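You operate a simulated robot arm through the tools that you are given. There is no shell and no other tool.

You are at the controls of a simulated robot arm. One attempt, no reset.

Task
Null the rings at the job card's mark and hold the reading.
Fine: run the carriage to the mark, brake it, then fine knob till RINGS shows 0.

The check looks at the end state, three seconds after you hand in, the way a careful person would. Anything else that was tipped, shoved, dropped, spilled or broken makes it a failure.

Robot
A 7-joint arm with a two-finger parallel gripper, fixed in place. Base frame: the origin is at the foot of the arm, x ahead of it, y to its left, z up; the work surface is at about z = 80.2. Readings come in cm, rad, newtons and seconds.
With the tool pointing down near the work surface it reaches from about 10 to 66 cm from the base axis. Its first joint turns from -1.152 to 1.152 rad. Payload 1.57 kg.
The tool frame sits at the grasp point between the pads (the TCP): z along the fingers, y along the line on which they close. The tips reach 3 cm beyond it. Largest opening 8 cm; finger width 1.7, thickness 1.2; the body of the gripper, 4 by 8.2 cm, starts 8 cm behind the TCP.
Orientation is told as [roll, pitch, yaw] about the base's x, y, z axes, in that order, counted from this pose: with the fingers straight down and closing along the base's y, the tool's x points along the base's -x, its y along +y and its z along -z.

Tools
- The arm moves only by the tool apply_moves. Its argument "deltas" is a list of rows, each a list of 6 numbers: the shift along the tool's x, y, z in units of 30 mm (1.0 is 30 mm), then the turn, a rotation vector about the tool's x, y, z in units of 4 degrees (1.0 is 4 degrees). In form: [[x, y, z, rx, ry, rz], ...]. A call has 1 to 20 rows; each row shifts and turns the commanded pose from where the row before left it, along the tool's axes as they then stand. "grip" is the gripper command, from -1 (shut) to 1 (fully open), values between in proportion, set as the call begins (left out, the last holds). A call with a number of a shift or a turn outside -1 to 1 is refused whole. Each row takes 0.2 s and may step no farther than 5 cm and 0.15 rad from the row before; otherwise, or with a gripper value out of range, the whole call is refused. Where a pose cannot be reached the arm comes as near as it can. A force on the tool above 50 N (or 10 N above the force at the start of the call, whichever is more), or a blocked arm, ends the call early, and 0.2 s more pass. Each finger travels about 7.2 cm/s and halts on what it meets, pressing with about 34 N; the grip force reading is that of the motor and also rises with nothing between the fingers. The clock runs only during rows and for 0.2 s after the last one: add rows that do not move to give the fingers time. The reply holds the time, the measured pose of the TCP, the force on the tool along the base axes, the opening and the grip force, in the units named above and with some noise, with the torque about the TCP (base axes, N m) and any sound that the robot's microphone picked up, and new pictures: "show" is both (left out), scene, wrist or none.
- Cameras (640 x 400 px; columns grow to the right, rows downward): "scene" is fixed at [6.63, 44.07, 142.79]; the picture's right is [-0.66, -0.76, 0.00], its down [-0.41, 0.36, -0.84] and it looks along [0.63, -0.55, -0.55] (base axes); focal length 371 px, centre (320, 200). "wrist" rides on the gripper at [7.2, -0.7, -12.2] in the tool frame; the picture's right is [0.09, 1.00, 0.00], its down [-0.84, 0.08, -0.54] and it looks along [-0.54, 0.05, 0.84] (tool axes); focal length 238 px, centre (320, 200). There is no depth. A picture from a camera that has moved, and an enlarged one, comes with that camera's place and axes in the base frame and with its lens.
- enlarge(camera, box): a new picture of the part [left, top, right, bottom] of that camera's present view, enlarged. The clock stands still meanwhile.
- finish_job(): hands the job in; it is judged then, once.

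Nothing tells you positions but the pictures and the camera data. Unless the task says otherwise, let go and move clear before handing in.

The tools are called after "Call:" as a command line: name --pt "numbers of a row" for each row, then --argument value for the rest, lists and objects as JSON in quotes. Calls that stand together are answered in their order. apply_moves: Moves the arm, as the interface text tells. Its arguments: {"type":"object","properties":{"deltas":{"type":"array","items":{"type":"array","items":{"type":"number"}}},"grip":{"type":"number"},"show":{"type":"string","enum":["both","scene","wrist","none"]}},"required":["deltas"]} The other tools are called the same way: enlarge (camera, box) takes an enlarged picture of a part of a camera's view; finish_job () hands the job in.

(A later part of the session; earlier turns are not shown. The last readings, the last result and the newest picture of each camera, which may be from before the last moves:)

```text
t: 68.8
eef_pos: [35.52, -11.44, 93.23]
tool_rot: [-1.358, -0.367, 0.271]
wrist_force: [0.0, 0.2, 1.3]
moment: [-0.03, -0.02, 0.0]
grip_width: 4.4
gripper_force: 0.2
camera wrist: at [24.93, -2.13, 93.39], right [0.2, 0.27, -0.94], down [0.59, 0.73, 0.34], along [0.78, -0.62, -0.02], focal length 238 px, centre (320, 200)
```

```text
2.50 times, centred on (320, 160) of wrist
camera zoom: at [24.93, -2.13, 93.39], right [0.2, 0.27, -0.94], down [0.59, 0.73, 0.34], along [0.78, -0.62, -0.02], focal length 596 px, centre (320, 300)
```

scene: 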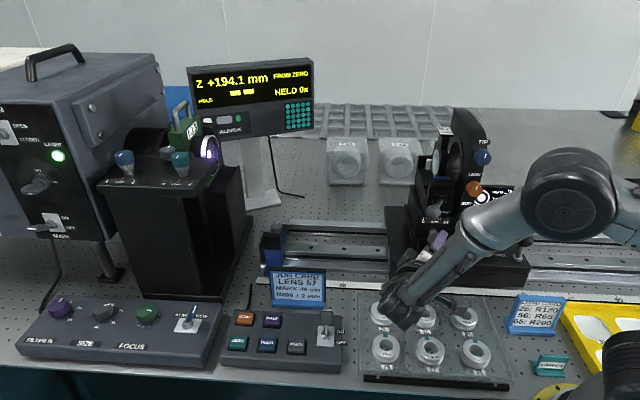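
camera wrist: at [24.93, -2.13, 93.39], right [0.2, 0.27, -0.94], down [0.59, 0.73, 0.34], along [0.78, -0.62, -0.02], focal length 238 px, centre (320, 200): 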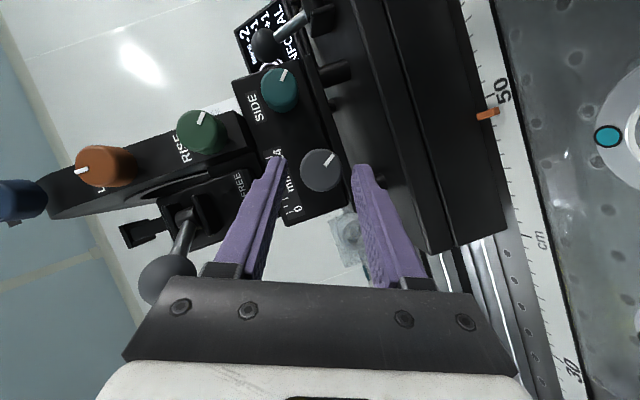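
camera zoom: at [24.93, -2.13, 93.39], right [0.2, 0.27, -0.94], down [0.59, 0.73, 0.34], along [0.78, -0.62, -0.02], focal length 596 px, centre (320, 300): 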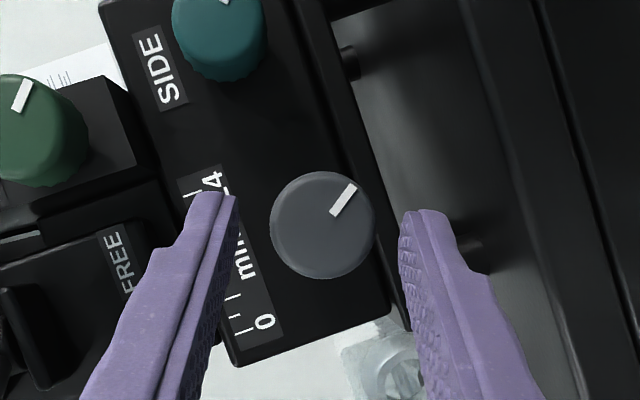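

Call:
apply_moves --pt "-0.093 0.01 0.177 0 0 0" --pt "0 0 0 0 0 0" --show "none"

Call:
apply_moves --pt "0 0 0 0 0 0" --pt "0 0 0 0 0 0" --pt "0 -0.03 0 -0.462 0 0.887" --pt "0 -0.03 0 -0.462 0 0.887" --pt "0 -0.03 0 -0.462 0 0.887" --pt "0 -0.03 0 -0.462 0 0.887" --pt "0 -0.03 0 -0.462 0 0.887" --pt "0 -0.03 0 -0.462 0 0.887" --pt "0 -0.03 0 -0.462 0 0.887" --pt "0 -0.035 0 -0.462 0 0.887" --pt "0 -0.035 0 -0.462 0 0.887" --pt "0 0 0 0 0 0" --grip -1 --show "scene"

Call:
apply_moves --pt "0 -0.038 0 -0.462 0 0.887" --pt "0 -0.038 0 -0.462 0 0.887" --pt "0 -0.038 0 -0.462 0 0.887" --pt "0 -0.038 0 -0.462 0 0.887" --pt "0 -0.038 0 -0.462 0 0.887" --pt "0 -0.038 0 -0.462 0 0.887" --pt "0 -0.038 0 -0.462 0 0.887" --pt "0 -0.038 0 -0.462 0 0.887" --pt "0 -0.038 0 -0.462 0 0.887" --pt "0 0 0 0 0 0"

Call:
enlarge --camera "scene" --box '[380, 130, 560, 300]'

```text
t: 69.4
eef_pos: [36.03, -11.91, 92.95]
tool_rot: [-1.358, -0.37, 0.271]
wrist_force: [-0.9, -0.3, 0.5]
moment: [0.0, -0.01, 0.01]
grip_width: 4.37
gripper_force: 0.1
```

```text
t: 72.0
eef_pos: [35.54, -12.31, 93.49]
tool_rot: [-0.876, -0.874, -0.028]
wrist_force: [-3.8, -1.6, -7.6]
moment: [-0.01, -0.07, -0.05]
grip_width: 2.95
gripper_force: 38.4
```

scene: 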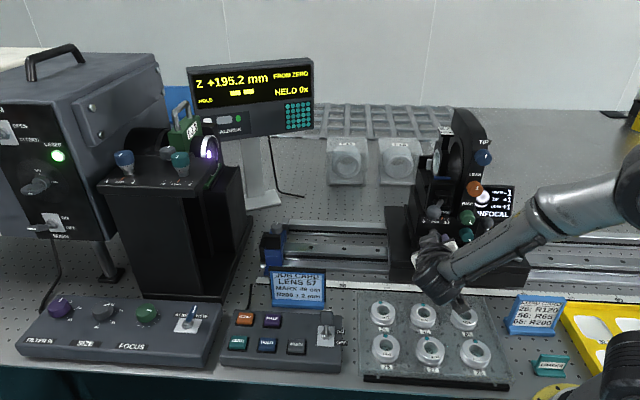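

```text
t: 74.2
eef_pos: [34.92, -12.95, 93.72]
tool_rot: [0.23, -1.068, -0.983]
wrist_force: [7.9, -12.5, -20.4]
moment: [0.09, 0.14, -0.09]
grip_width: 2.92
gripper_force: 39.5
camera wrist: at [24.55, -3.37, 93.02], right [0.67, 0.74, 0.03], down [-0.08, 0.04, 1.0], along [0.74, -0.67, 0.08], focal length 238 px, centre (320, 200)
```

scene: 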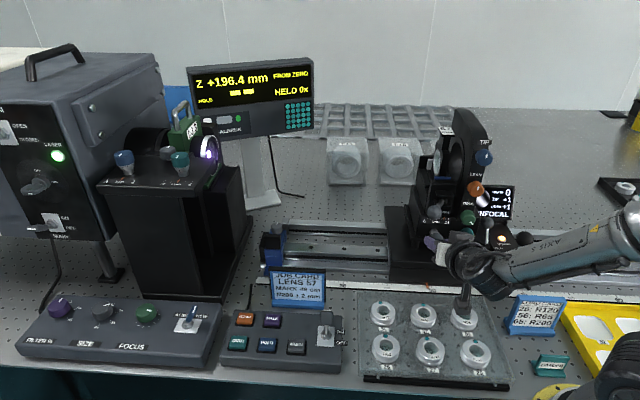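
wrist: 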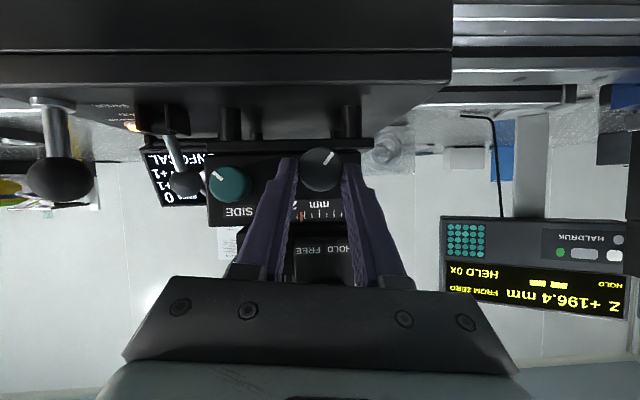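

```text
2.35 times, centred on (470, 215) of scene
camera zoom: at [6.67, 44.03, 142.81], right [-0.66, -0.76, 0.0], down [-0.41, 0.36, -0.84], along [0.63, -0.55, -0.55], focal length 872 px, centre (-33, 165)
```

zoom: 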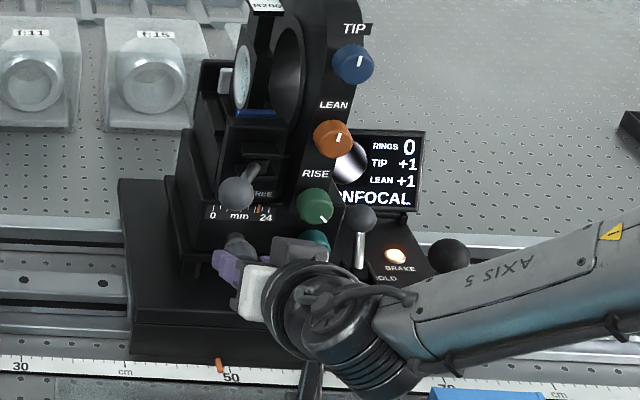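

RINGS shows 0 at 196.4. I'll release and check the relaxed reading.

Call:
apply_moves --pt "0 0 0 0 0 0" --pt "0 0 0 0 0 0" --pt "0.093 0 -0.177 0 0 0" --pt "0 0 0 0 0 0" --grip 0.1

Call:
enlarge --camera "wrist" --box '[200, 80, 440, 240]'

Call:
enlarge --camera "scene" --box '[440, 160, 540, 230]'

Call:
enlarge --camera "scene" --box '[400, 260, 470, 300]'

Call:
enlarge --camera "scene" --box '[180, 50, 320, 140]'

```text
t: 75.2
eef_pos: [34.49, -12.49, 93.79]
tool_rot: [0.233, -1.072, -0.982]
wrist_force: [0.1, -0.3, -0.1]
moment: [0.0, -0.04, -0.02]
grip_width: 4.38
gripper_force: 0.0
camera wrist: at [24.15, -2.95, 93.08], right [0.67, 0.74, 0.03], down [-0.08, 0.04, 1.0], along [0.74, -0.67, 0.09], focal length 238 px, centre (320, 200)
```

scene: 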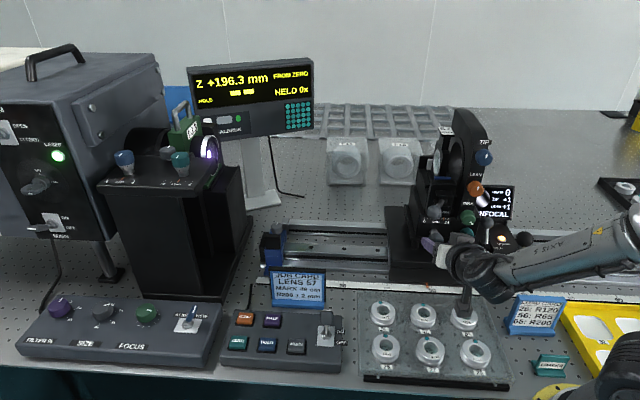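
wrist: 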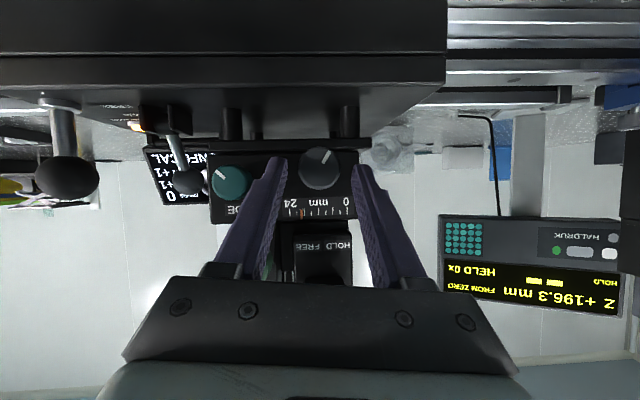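

```text
2.50 times, centred on (320, 160) of wrist
camera zoom: at [24.15, -2.95, 93.08], right [0.67, 0.74, 0.03], down [-0.08, 0.04, 1.0], along [0.74, -0.67, 0.09], focal length 596 px, centre (320, 300)
```

zoom: 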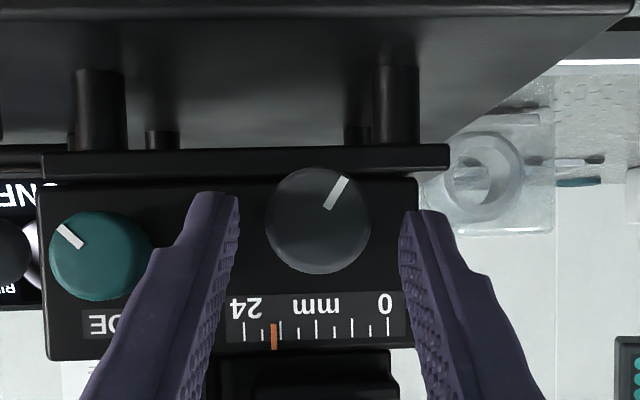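

```text
5.71 times, centred on (490, 195) of scene
camera zoom: at [6.63, 44.07, 142.79], right [-0.66, -0.76, 0.0], down [-0.41, 0.36, -0.84], along [0.63, -0.55, -0.55], focal length 2119 px, centre (-651, 229)
```

zoom: 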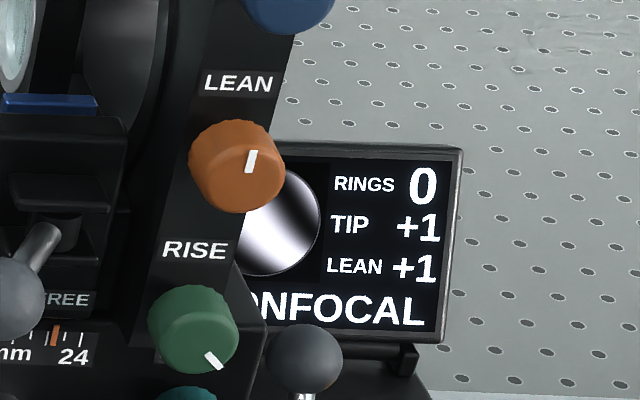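

```text
9.14 times, centred on (435, 280) of scene
camera zoom: at [6.63, 44.07, 142.79], right [-0.66, -0.76, 0.0], down [-0.41, 0.36, -0.84], along [0.63, -0.55, -0.55], focal length 3390 px, centre (-731, -531)
```

zoom: 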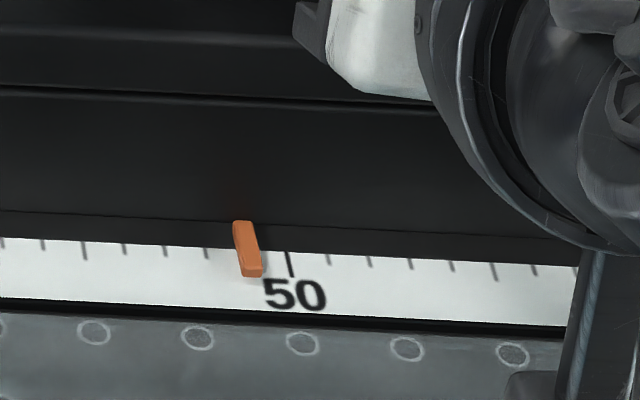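

```text
4.44 times, centred on (250, 95) of scene
camera zoom: at [6.63, 44.07, 142.79], right [-0.66, -0.76, 0.0], down [-0.41, 0.36, -0.84], along [0.63, -0.55, -0.55], focal length 1648 px, centre (631, 667)
```

zoom: 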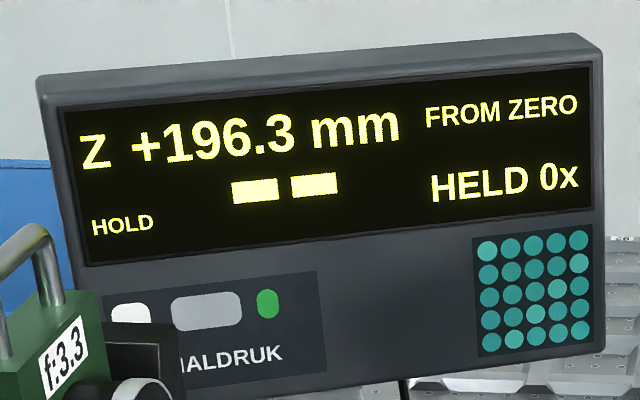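

RINGS holds at 0 when relaxed (196.3 mm), but extrapolating the earlier steps puts the true null nearer 197, so I'm near the edge of the zero window. I'll do one more short stroke of about 30 degrees to centre it.

Call:
apply_moves --pt "0 -0.03 0 0 0 0" --pt "0 0.029 0 0.462 0 -0.887" --pt "0 0.029 0 0.462 0 -0.887" --pt "0 0.029 0 0.462 0 -0.887" --pt "0 0.029 0 0.462 0 -0.887" --pt "0 0.029 0 0.462 0 -0.887" --pt "0 0.029 0 0.462 0 -0.887" --pt "0 0.029 0 0.462 0 -0.887" --pt "0 0.029 0 0.462 0 -0.887" --pt "0 0.029 0 0.462 0 -0.887" --pt "0 0.029 0 0.462 0 -0.887" --pt "0 0 0 0 0 0" --show "wrist"

Call:
enlarge --camera "wrist" --box '[200, 80, 440, 240]'

```text
t: 77.8
eef_pos: [35.01, -11.98, 93.77]
tool_rot: [-0.957, -0.824, 0.034]
wrist_force: [-0.6, -0.6, 0.8]
moment: [0.02, 0.01, 0.0]
grip_width: 4.41
gripper_force: 0.0
camera wrist: at [24.42, -2.68, 93.47], right [0.52, 0.59, -0.62], down [0.37, 0.5, 0.78], along [0.77, -0.63, 0.04], focal length 238 px, centre (320, 200)
```

wrist: 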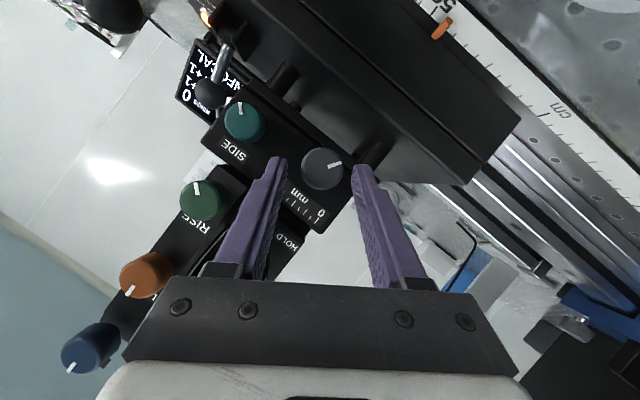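

```text
2.50 times, centred on (320, 160) of wrist
camera zoom: at [24.42, -2.68, 93.47], right [0.52, 0.59, -0.62], down [0.37, 0.5, 0.78], along [0.77, -0.63, 0.04], focal length 596 px, centre (320, 300)
```

zoom: 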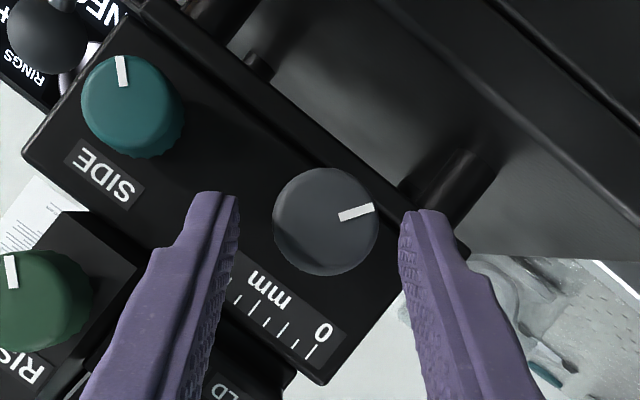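

Call:
apply_moves --pt "-0.093 0.035 0.177 0 0 0" --pt "0 0 0 0 0 0" --show "none"

Call:
apply_moves --pt "0 0 0 0 0 0" --pt "0 0 0 0 0 0" --pt "0 -0.034 0 -0.462 0 0.887" --pt "0 -0.034 0 -0.462 0 0.887" --pt "0 -0.034 0 -0.462 0 0.887" --pt "0 -0.036 0 -0.462 0 0.887" --pt "0 -0.036 0 -0.462 0 0.887" --pt "0 -0.036 0 -0.462 0 0.887" --pt "0 -0.036 0 -0.462 0 0.887" --pt "0 -0.036 0 -0.462 0 0.887" --pt "0 0 0 0 0 0" --grip -1

Call:
enlarge --camera "scene" --box '[440, 160, 540, 230]'

Call:
enlarge --camera "scene" --box '[180, 50, 320, 140]'

```text
t: 78.4
eef_pos: [35.61, -12.36, 93.72]
tool_rot: [-0.957, -0.825, 0.034]
wrist_force: [-0.2, -0.1, 0.8]
moment: [0.02, 0.03, 0.0]
grip_width: 4.41
gripper_force: 0.0
```

```text
t: 80.8
eef_pos: [34.96, -12.94, 93.85]
tool_rot: [-0.059, -1.08, -0.726]
wrist_force: [5.1, -5.3, -5.4]
moment: [-0.22, -0.24, -0.17]
grip_width: 2.97
gripper_force: 40.0
camera wrist: at [24.57, -3.4, 93.17], right [0.67, 0.74, -0.11], down [0.01, 0.13, 0.99], along [0.75, -0.66, 0.08], focal length 238 px, centre (320, 200)
```

scene: 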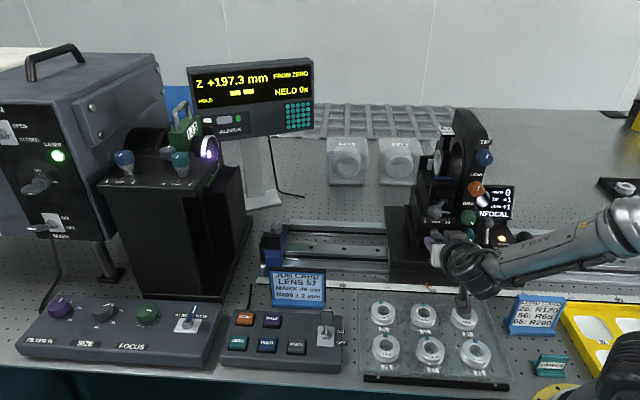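
wrist: 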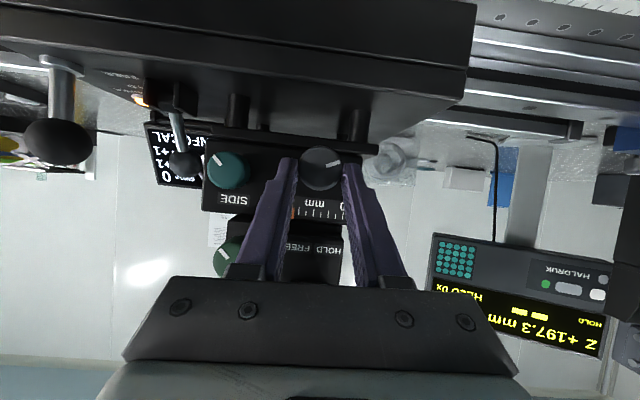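

```text
5.71 times, centred on (490, 195) of scene
camera zoom: at [6.65, 44.06, 142.8], right [-0.66, -0.76, 0.0], down [-0.41, 0.36, -0.84], along [0.63, -0.55, -0.55], focal length 2119 px, centre (-651, 229)
```

zoom: 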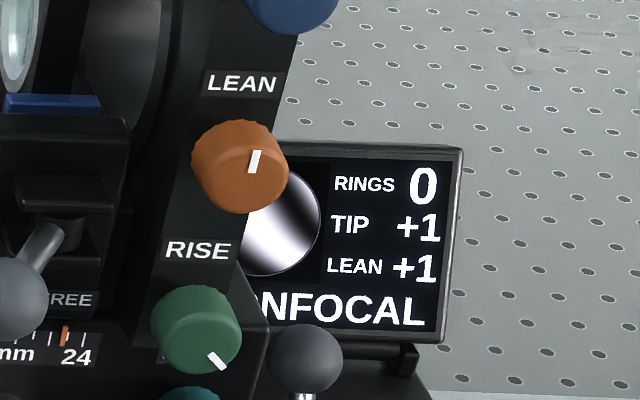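

```text
4.44 times, centred on (250, 95) of scene
camera zoom: at [6.65, 44.06, 142.8], right [-0.66, -0.76, 0.0], down [-0.41, 0.36, -0.84], along [0.63, -0.55, -0.55], focal length 1648 px, centre (631, 667)
```

zoom: 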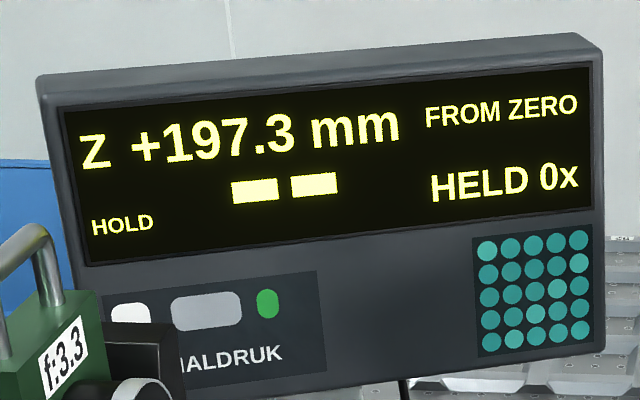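

RINGS is 0 at 197.3 with straight fringes. I'll release the knob and withdraw well clear.

Call:
apply_moves --pt "0 0 0 0 0 0" --pt "0 0 0 0 0 0" --pt "0.155 0 -0.295 0 0 0" --pt "0.155 0 -0.295 0 0 0" --pt "0.31 0 -0.59 0 0 0" --pt "0.31 0 -0.59 0 0 0" --pt "0 0 0 0 0 0" --grip 0.1

Call:
enlarge --camera "scene" --box '[380, 130, 560, 300]'

Call:
enlarge --camera "scene" --box '[180, 50, 320, 140]'

Call:
enlarge --camera "wrist" --box '[200, 80, 440, 240]'

```text
t: 82.4
eef_pos: [30.64, -8.68, 93.84]
tool_rot: [-0.06, -1.081, -0.722]
wrist_force: [-0.1, -0.3, -0.3]
moment: [-0.02, 0.02, 0.01]
grip_width: 4.4
gripper_force: 0.1
camera wrist: at [20.22, 0.84, 93.2], right [0.67, 0.74, -0.11], down [0.01, 0.14, 0.99], along [0.75, -0.66, 0.08], focal length 238 px, centre (320, 200)
```

scene: 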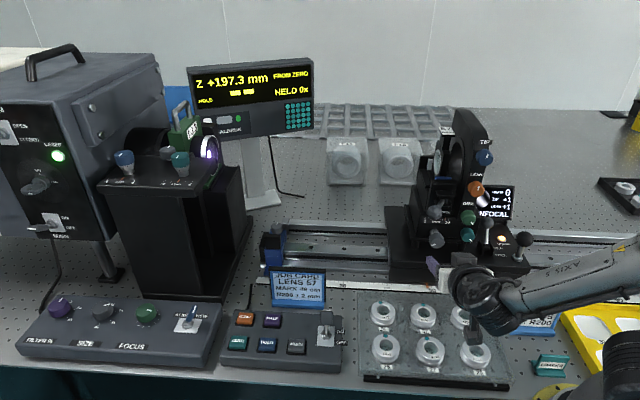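
wrist: 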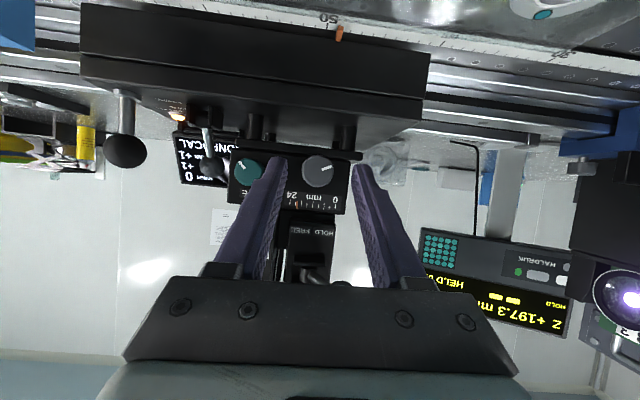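

```text
2.35 times, centred on (470, 215) of scene
camera zoom: at [6.63, 44.07, 142.79], right [-0.66, -0.76, 0.0], down [-0.41, 0.36, -0.84], along [0.63, -0.55, -0.55], focal length 872 px, centre (-33, 165)
```

zoom: 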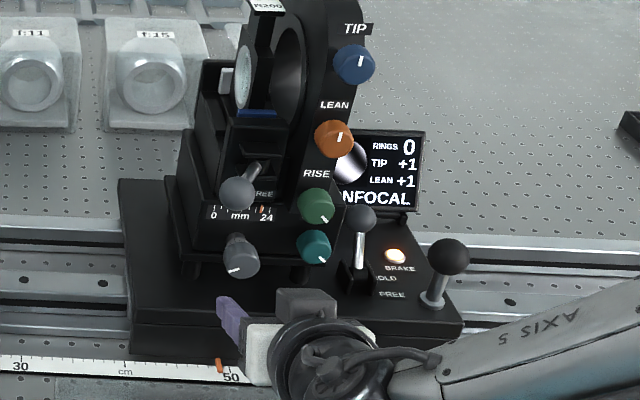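

```text
4.44 times, centred on (250, 95) of scene
camera zoom: at [6.63, 44.07, 142.79], right [-0.66, -0.76, 0.0], down [-0.41, 0.36, -0.84], along [0.63, -0.55, -0.55], focal length 1648 px, centre (631, 667)
```

zoom: 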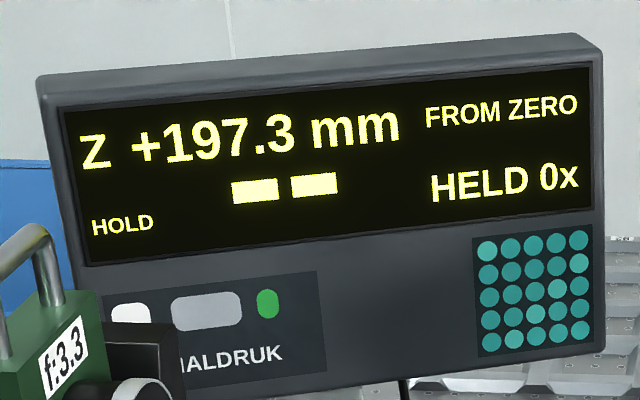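

```text
2.50 times, centred on (320, 160) of wrist
camera zoom: at [20.22, 0.84, 93.2], right [0.67, 0.74, -0.11], down [0.01, 0.14, 0.99], along [0.75, -0.66, 0.08], focal length 596 px, centre (320, 300)
```

zoom: 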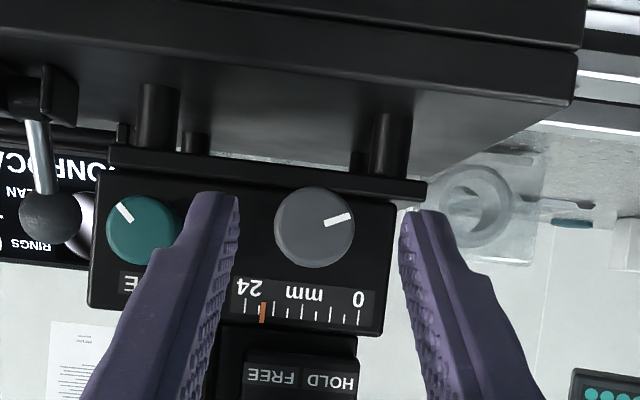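

RINGS 0 and z 197.3 hold, brake lamp on. Next is the console's HOLD button. I'll back away further and bring the gripper upright.

Call:
apply_moves --pt "0.31 0 -0.59 0 0 0" --pt "0.31 0 -0.59 0 0 0" --pt "0 0 0 0 1 0" --pt "0 0 0 0 1 0" --pt "0 0 0 0 1 0" --pt "0 0 0 0 1 0" --pt "0 0 0 0 1 0" --pt "0 0 0 0 1 0" --pt "0 0 0 0 1 0" --pt "0 0 0 0 1 0" --pt "0 0 0 0 1 0" --pt "0 0 0 0 1 0" --pt "0 0 0 0 1 0" --pt "0 0 0 0 1 0" --pt "0 0 0 0 1 0" --pt "0 0 0 0 1 0" --pt "0 0 0 0 1 0" --grip -1

```text
t: 86.0
eef_pos: [27.78, -5.78, 93.96]
tool_rot: [-0.03, -0.031, -0.775]
wrist_force: [-0.3, 0.6, 0.1]
moment: [0.03, 0.0, 0.0]
grip_width: 0.02
gripper_force: 21.0
camera wrist: at [22.31, -0.7, 105.82], right [0.63, 0.77, -0.03], down [0.65, -0.51, 0.57], along [0.42, -0.38, -0.82], focal length 238 px, centre (320, 200)
```

scene: 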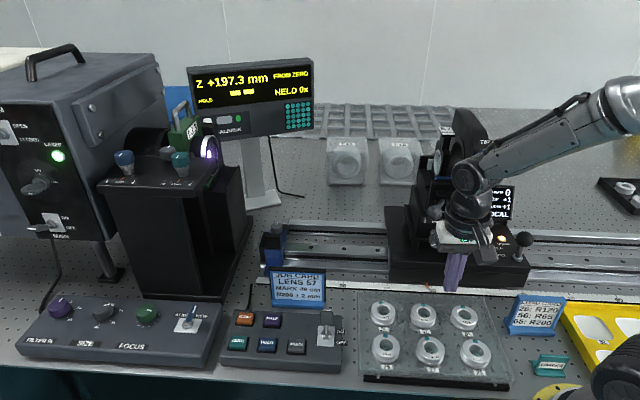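
wrist: 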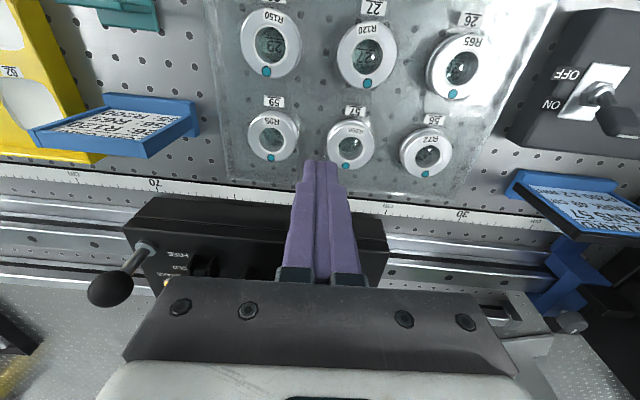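

Nearly upright. I'll rise and yaw back to neutral before crossing to the console.

Call:
apply_moves --pt "0 0 -1 0 0 0" --pt "0 0 -1 0 0 0" --pt "0 0 -1 0 0 0" --pt "0 0 -1 0 0 0" --pt "0 0 0 0 0.45 0" --pt "0 0 0 0.43 0 0" --pt "0 0 0 0 0 -1" --pt "0 0 0 0 0 -1" --pt "0 0 0 0 0 -1" --pt "0 0 0 0 0 -1" --pt "0 0 0 0 0 -1" --pt "0 0 0 0 0 -1" --pt "0 0 0 0 0 -1" --pt "0 0 0 0 0 -1" --pt "0 0 0 0 0 -1" --pt "0 0 0 0 0 -1" --pt "0 0 0 0 0 -1" --pt "0 0 0 0 0 0"

```text
t: 89.8
eef_pos: [27.78, -5.28, 106.0]
tool_rot: [-0.045, 0.039, -0.008]
wrist_force: [0.5, 0.1, 0.9]
moment: [0.0, 0.02, -0.01]
grip_width: 0.0
gripper_force: 21.6
camera wrist: at [21.22, -5.35, 118.34], right [-0.08, 1.0, -0.04], down [0.86, 0.09, 0.51], along [0.51, 0.01, -0.86], focal length 238 px, centre (320, 200)
```

scene: 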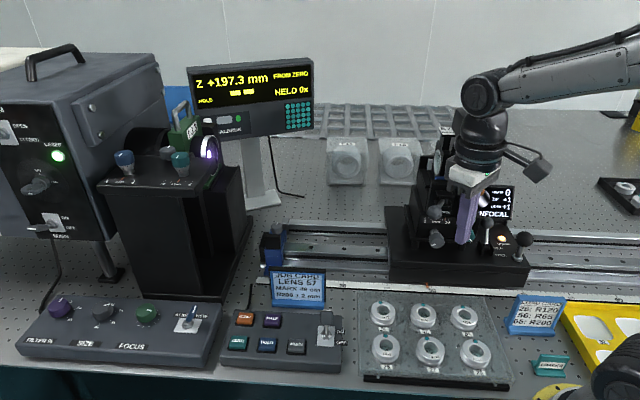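
wrist: 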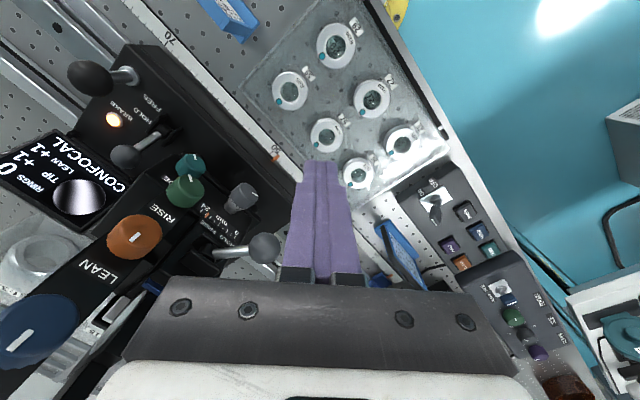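

Call:
apply_moves --pt "0 0 0 -0.64 -0.56 0" --pt "0 0.9 0 0 0 0" --pt "0 0.9 0 0 0 0" --pt "0 0.9 0 0 0 0" --pt "0 0.9 0 0 0 0" --pt "0 0.9 0 0 0 0" --pt "0 0.9 0 0 0 0" --pt "0 0.9 0 0 0 0" --pt "0 0.9 0 0 0 0" --pt "0 0 0 0 0 0"

Call:
enlarge --camera "wrist" --box '[200, 30, 440, 190]'

```text
t: 92.0
eef_pos: [27.8, 16.3, 106.01]
tool_rot: [-0.001, -0.002, -0.01]
wrist_force: [0.9, -0.1, 1.3]
moment: [-0.01, 0.01, 0.02]
grip_width: 0.0
gripper_force: 21.5
camera wrist: at [20.88, 15.85, 118.08], right [-0.08, 1.0, 0.0], down [0.84, 0.07, 0.54], along [0.54, 0.04, -0.84], focal length 238 px, centre (320, 200)
```

scene: 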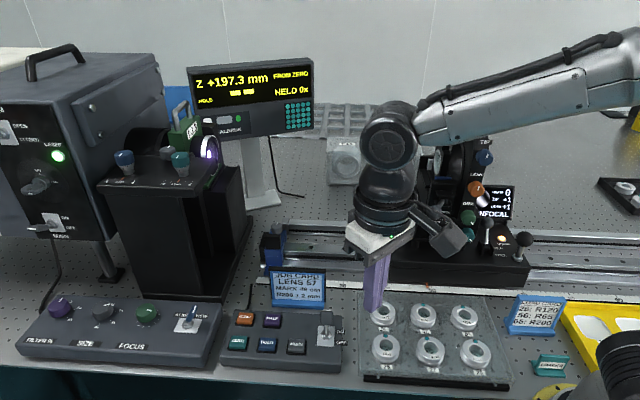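
wrist: 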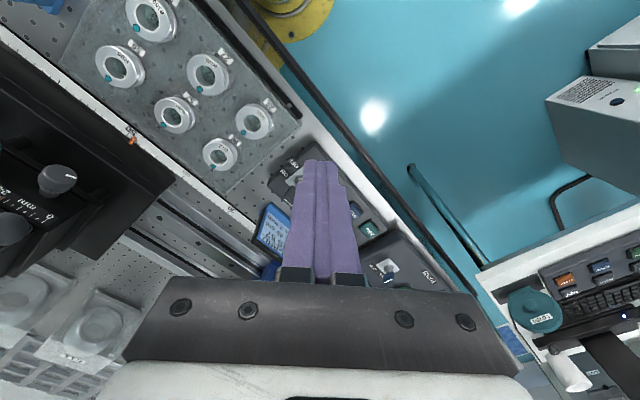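

```text
2.50 times, centred on (320, 110) of wrist
camera zoom: at [20.88, 15.85, 118.08], right [-0.08, 1.0, 0.0], down [0.84, 0.07, 0.54], along [0.54, 0.04, -0.84], focal length 596 px, centre (320, 425)
```

zoom: 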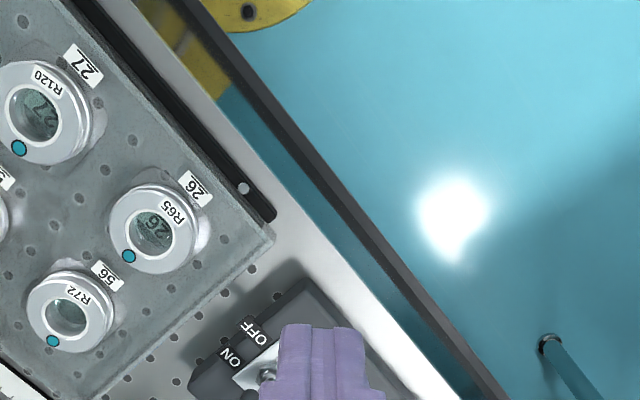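

Call:
apply_moves --pt "-0.5 1 0 0 0 0" --pt "-0.5 1 0 0 0 0" --pt "-0.5 1 0 0 0 0" --pt "0 0.5 0 0 0 0" --pt "0 0 0 0 0 0"

Call:
enlarge --camera "wrist" --box '[180, 80, 420, 240]'

Call:
enlarge --camera "scene" --box '[210, 265, 350, 375]'

```text
t: 93.2
eef_pos: [32.59, 26.9, 105.87]
tool_rot: [0.002, -0.001, -0.009]
wrist_force: [-0.5, -0.1, 0.0]
moment: [0.01, -0.02, 0.0]
grip_width: 0.0
gripper_force: 21.1
camera wrist: at [25.55, 26.28, 117.97], right [-0.08, 1.0, 0.0], down [0.84, 0.07, 0.54], along [0.54, 0.04, -0.84], focal length 238 px, centre (320, 200)
```

scene: 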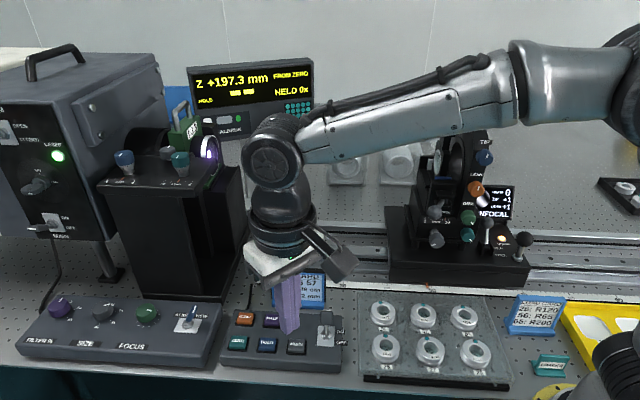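
wrist: 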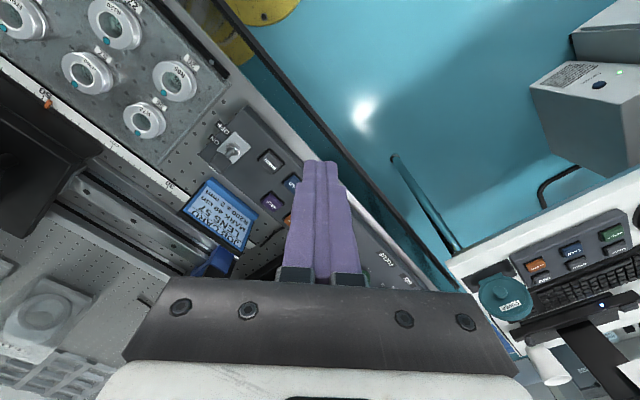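

```text
2.50 times, centred on (300, 160) of wrist
camera zoom: at [25.55, 26.28, 117.97], right [-0.08, 1.0, 0.0], down [0.84, 0.07, 0.54], along [0.54, 0.04, -0.84], focal length 596 px, centre (370, 300)
```

zoom: 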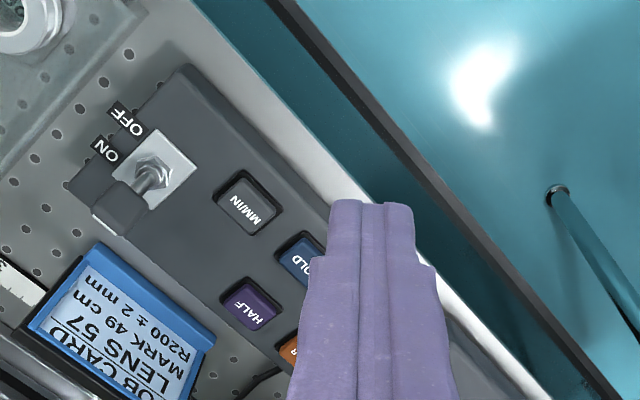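

```text
3.64 times, centred on (280, 320) of scene
camera zoom: at [6.63, 44.07, 142.79], right [-0.66, -0.76, 0.0], down [-0.41, 0.36, -0.84], along [0.63, -0.55, -0.55], focal length 1348 px, centre (466, -236)
```

zoom: 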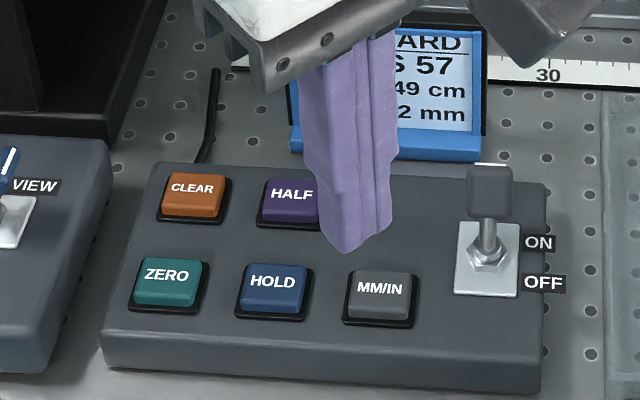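

HOLD is the blue button, at about (44.6, 23.7, 84). I'll move over it and come partly down to check alignment.

Call:
apply_moves --pt "-0.8 -0.22 0 0 0 0" --pt "-0.8 -0.22 0 0 0 0" --pt "-0.8 -0.22 0 0 0 0" --pt "-0.8 -0.22 0 0 0 0" --pt "-0.8 -0.22 0 0 0 0" --pt "0 0 1 0 0 0" --pt "0 0 1 0 0 0" --pt "0 0 1 0 0 0" --pt "0 0 1 0 0 0" --pt "0 0 0 0 0 0"

Call:
enlarge --camera "scene" --box '[210, 265, 350, 375]'

Call:
enlarge --camera "wrist" --box '[200, 80, 440, 240]'

```text
t: 95.4
eef_pos: [44.59, 23.33, 93.86]
tool_rot: [0.001, -0.002, -0.008]
wrist_force: [0.3, 1.0, -1.4]
moment: [-0.01, 0.01, 0.03]
grip_width: 0.0
gripper_force: 21.2
camera wrist: at [37.56, 22.79, 106.04], right [-0.08, 1.0, 0.0], down [0.84, 0.07, 0.54], along [0.54, 0.04, -0.84], focal length 238 px, centre (320, 200)
```

scene: 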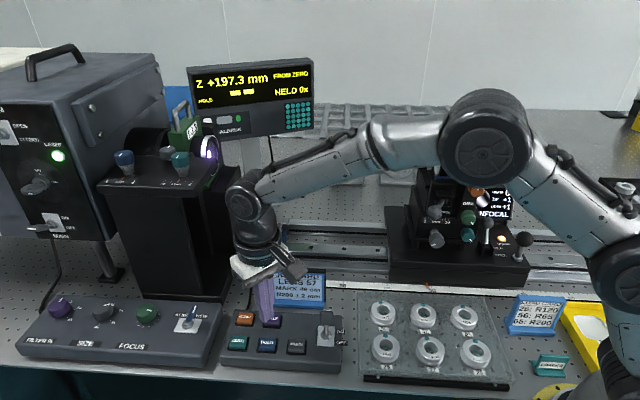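
wrist: 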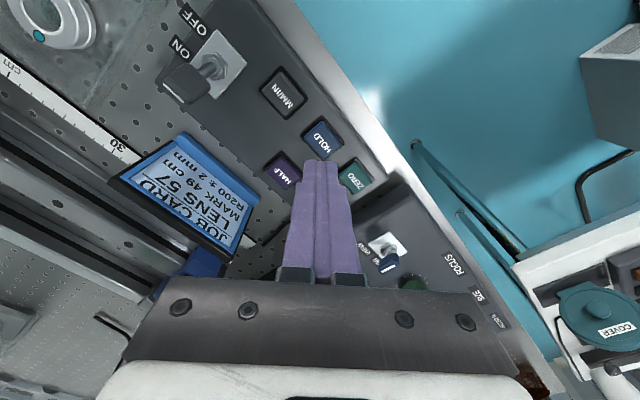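

```text
3.64 times, centred on (280, 320) of scene
camera zoom: at [6.63, 44.07, 142.79], right [-0.66, -0.76, 0.0], down [-0.41, 0.36, -0.84], along [0.63, -0.55, -0.55], focal length 1348 px, centre (466, -236)
```

zoom: 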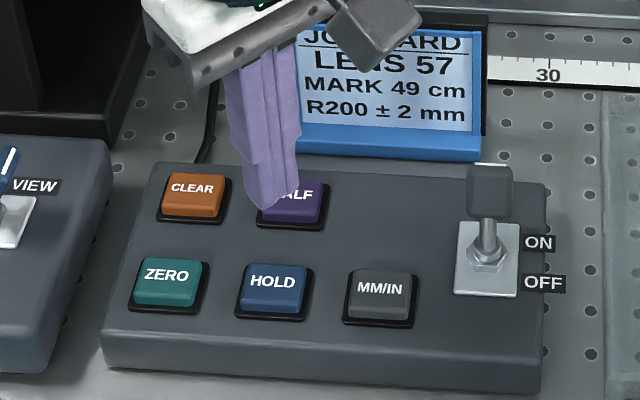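

```text
2.50 times, centred on (320, 160) of wrist
camera zoom: at [37.56, 22.79, 106.04], right [-0.08, 1.0, 0.0], down [0.84, 0.07, 0.54], along [0.54, 0.04, -0.84], focal length 596 px, centre (320, 300)
```

zoom: 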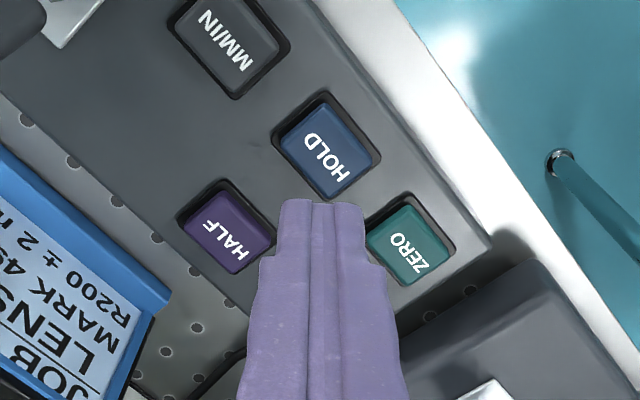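

HOLD is almost directly below the tip. I'll fine-adjust and descend 5 cm, then approach slowly.

Call:
apply_moves --pt "-0.12 0.05 0.6 0 0 0" --pt "0 0 0.6 0 0 0" --pt "0 0 0.4 0 0 0" --pt "0 0 0 0 0 0"

Call:
enlarge --camera "scene" --box '[210, 265, 350, 375]'

Call:
enlarge --camera "wrist" --box '[200, 80, 440, 240]'

```text
t: 96.4
eef_pos: [45.04, 23.38, 89.18]
tool_rot: [0.0, 0.001, -0.01]
wrist_force: [0.5, -0.6, 0.6]
moment: [0.0, -0.03, -0.02]
grip_width: 0.05
gripper_force: 21.1
camera wrist: at [37.9, 22.95, 101.25], right [-0.08, 1.0, 0.0], down [0.84, 0.07, 0.54], along [0.54, 0.04, -0.84], focal length 238 px, centre (320, 200)
```

scene: 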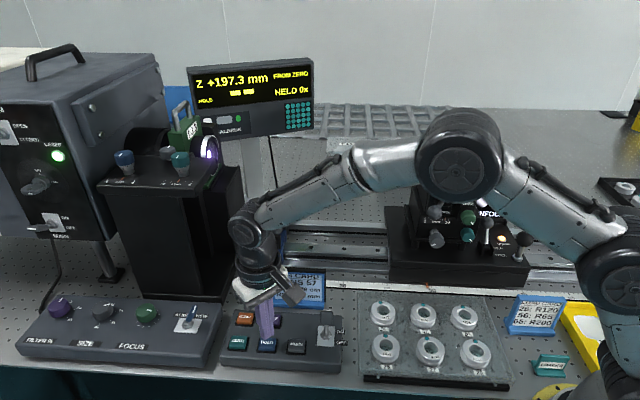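
wrist: 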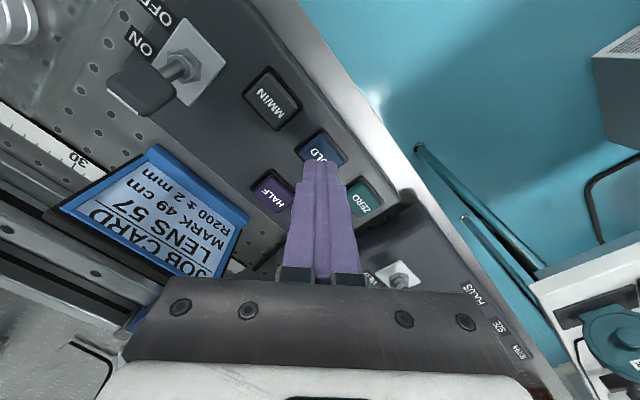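

```text
3.64 times, centred on (280, 320) of scene
camera zoom: at [6.63, 44.07, 142.79], right [-0.66, -0.76, 0.0], down [-0.41, 0.36, -0.84], along [0.63, -0.55, -0.55], focal length 1348 px, centre (466, -236)
```

zoom: 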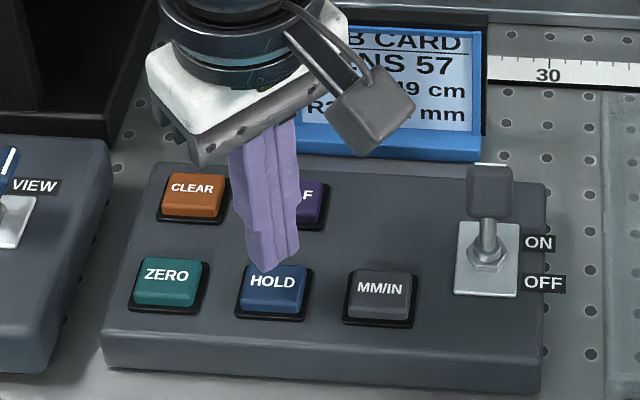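

```text
2.50 times, centred on (320, 160) of wrist
camera zoom: at [37.9, 22.95, 101.25], right [-0.08, 1.0, 0.0], down [0.84, 0.07, 0.54], along [0.54, 0.04, -0.84], focal length 596 px, centre (320, 300)
```

zoom: 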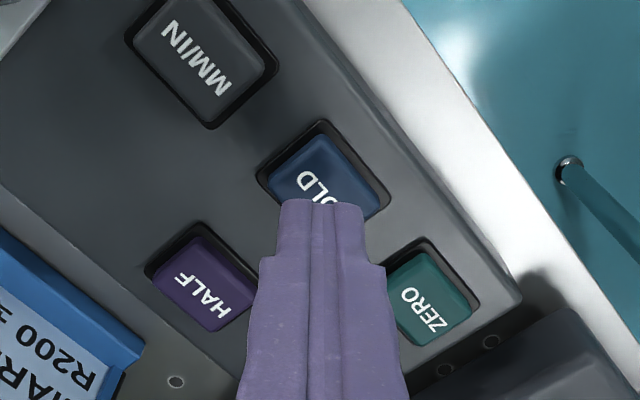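

Call:
apply_moves --pt "0 0 0.1 0 0 0" --pt "0 0 0.1 0 0 0" --pt "0 0 0.1 0 0 0" --pt "0 0 0.1 0 0 0" --show "none"

Call:
enlarge --camera "scene" --box '[210, 265, 350, 375]'

Call:
enlarge --camera "scene" --box '[180, 50, 320, 140]'

```text
t: 97.4
eef_pos: [44.99, 23.37, 87.85]
tool_rot: [0.0, 0.001, -0.008]
wrist_force: [0.4, -0.1, 0.6]
moment: [-0.01, -0.01, 0.0]
grip_width: 0.0
gripper_force: 21.2
```

```text
3.64 times, centred on (280, 320) of scene
camera zoom: at [6.63, 44.07, 142.79], right [-0.66, -0.76, 0.0], down [-0.41, 0.36, -0.84], along [0.63, -0.55, -0.55], focal length 1348 px, centre (466, -236)
```

zoom: 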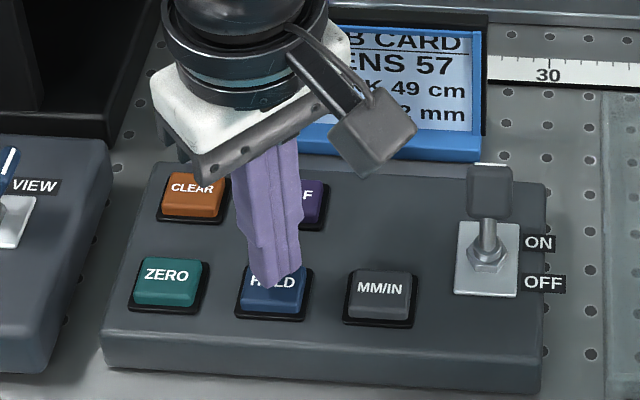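

```text
4.44 times, centred on (250, 95) of scene
camera zoom: at [6.63, 44.07, 142.79], right [-0.66, -0.76, 0.0], down [-0.41, 0.36, -0.84], along [0.63, -0.55, -0.55], focal length 1648 px, centre (631, 667)
```

zoom: 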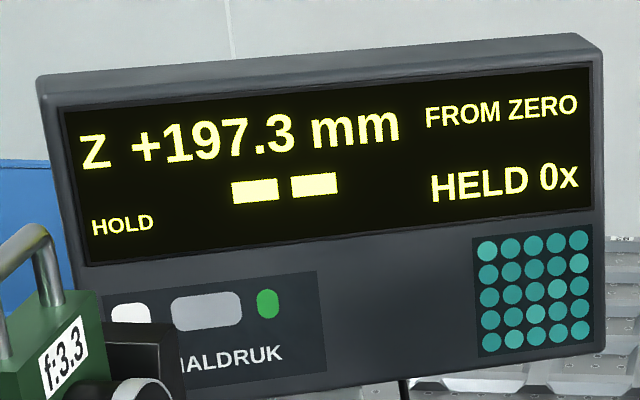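

Call:
apply_moves --pt "0 0 0.07 0 0 0" --pt "0 0 0.07 0 0 0" --pt "0 0 0.07 0 0 0" --show "none"

Call:
enlarge --camera "scene" --box '[180, 50, 320, 140]'

```text
t: 98.2
eef_pos: [44.97, 23.53, 87.3]
tool_rot: [0.0, 0.0, -0.008]
wrist_force: [-0.2, 0.6, -0.2]
moment: [0.01, 0.0, 0.01]
grip_width: 0.02
gripper_force: 21.2
```

```text
4.44 times, centred on (250, 95) of scene
camera zoom: at [6.63, 44.07, 142.79], right [-0.66, -0.76, 0.0], down [-0.41, 0.36, -0.84], along [0.63, -0.55, -0.55], focal length 1648 px, centre (631, 667)
```

zoom: 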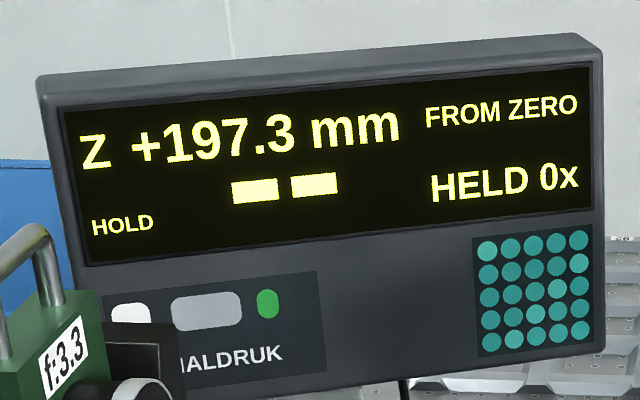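

Call:
apply_moves --pt "0 0 0.07 0 0 0" --pt "0 0 0.07 0 0 0" --pt "0 0 0.07 0 0 0" --show "none"

Call:
enlarge --camera "scene" --box '[180, 50, 320, 140]'

Call:
enlarge --camera "scene" --box '[210, 265, 350, 375]'

```text
t: 99.0
eef_pos: [44.88, 23.42, 86.66]
tool_rot: [0.0, -0.002, -0.011]
wrist_force: [0.3, -0.4, 2.1]
moment: [0.04, 0.0, -0.01]
grip_width: 0.0
gripper_force: 21.2
heard: click
```

```text
4.44 times, centred on (250, 95) of scene
camera zoom: at [6.62, 44.07, 142.79], right [-0.66, -0.76, 0.0], down [-0.41, 0.36, -0.84], along [0.63, -0.55, -0.55], focal length 1648 px, centre (631, 667)
```

zoom: 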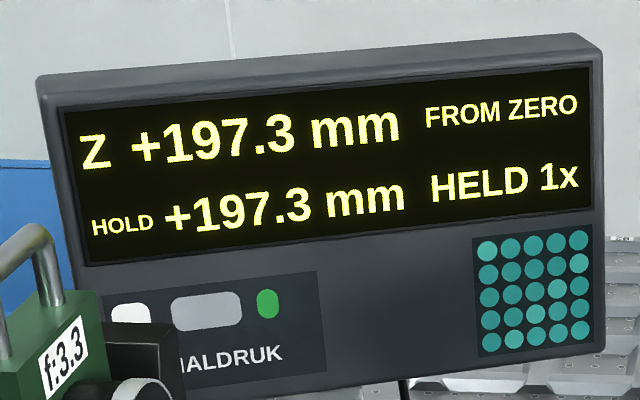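

```text
3.64 times, centred on (280, 320) of scene
camera zoom: at [6.62, 44.07, 142.79], right [-0.66, -0.76, 0.0], down [-0.41, 0.36, -0.84], along [0.63, -0.55, -0.55], focal length 1348 px, centre (466, -236)
```

zoom: 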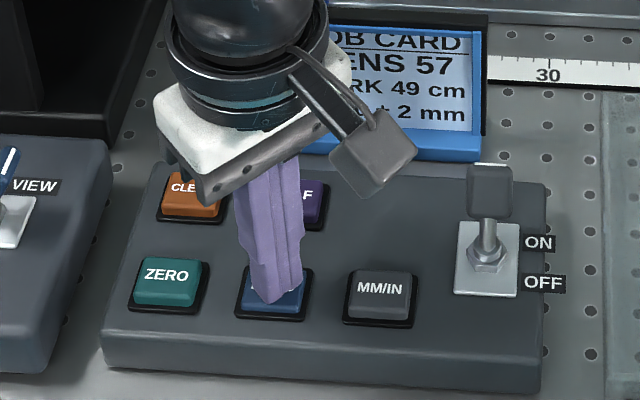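

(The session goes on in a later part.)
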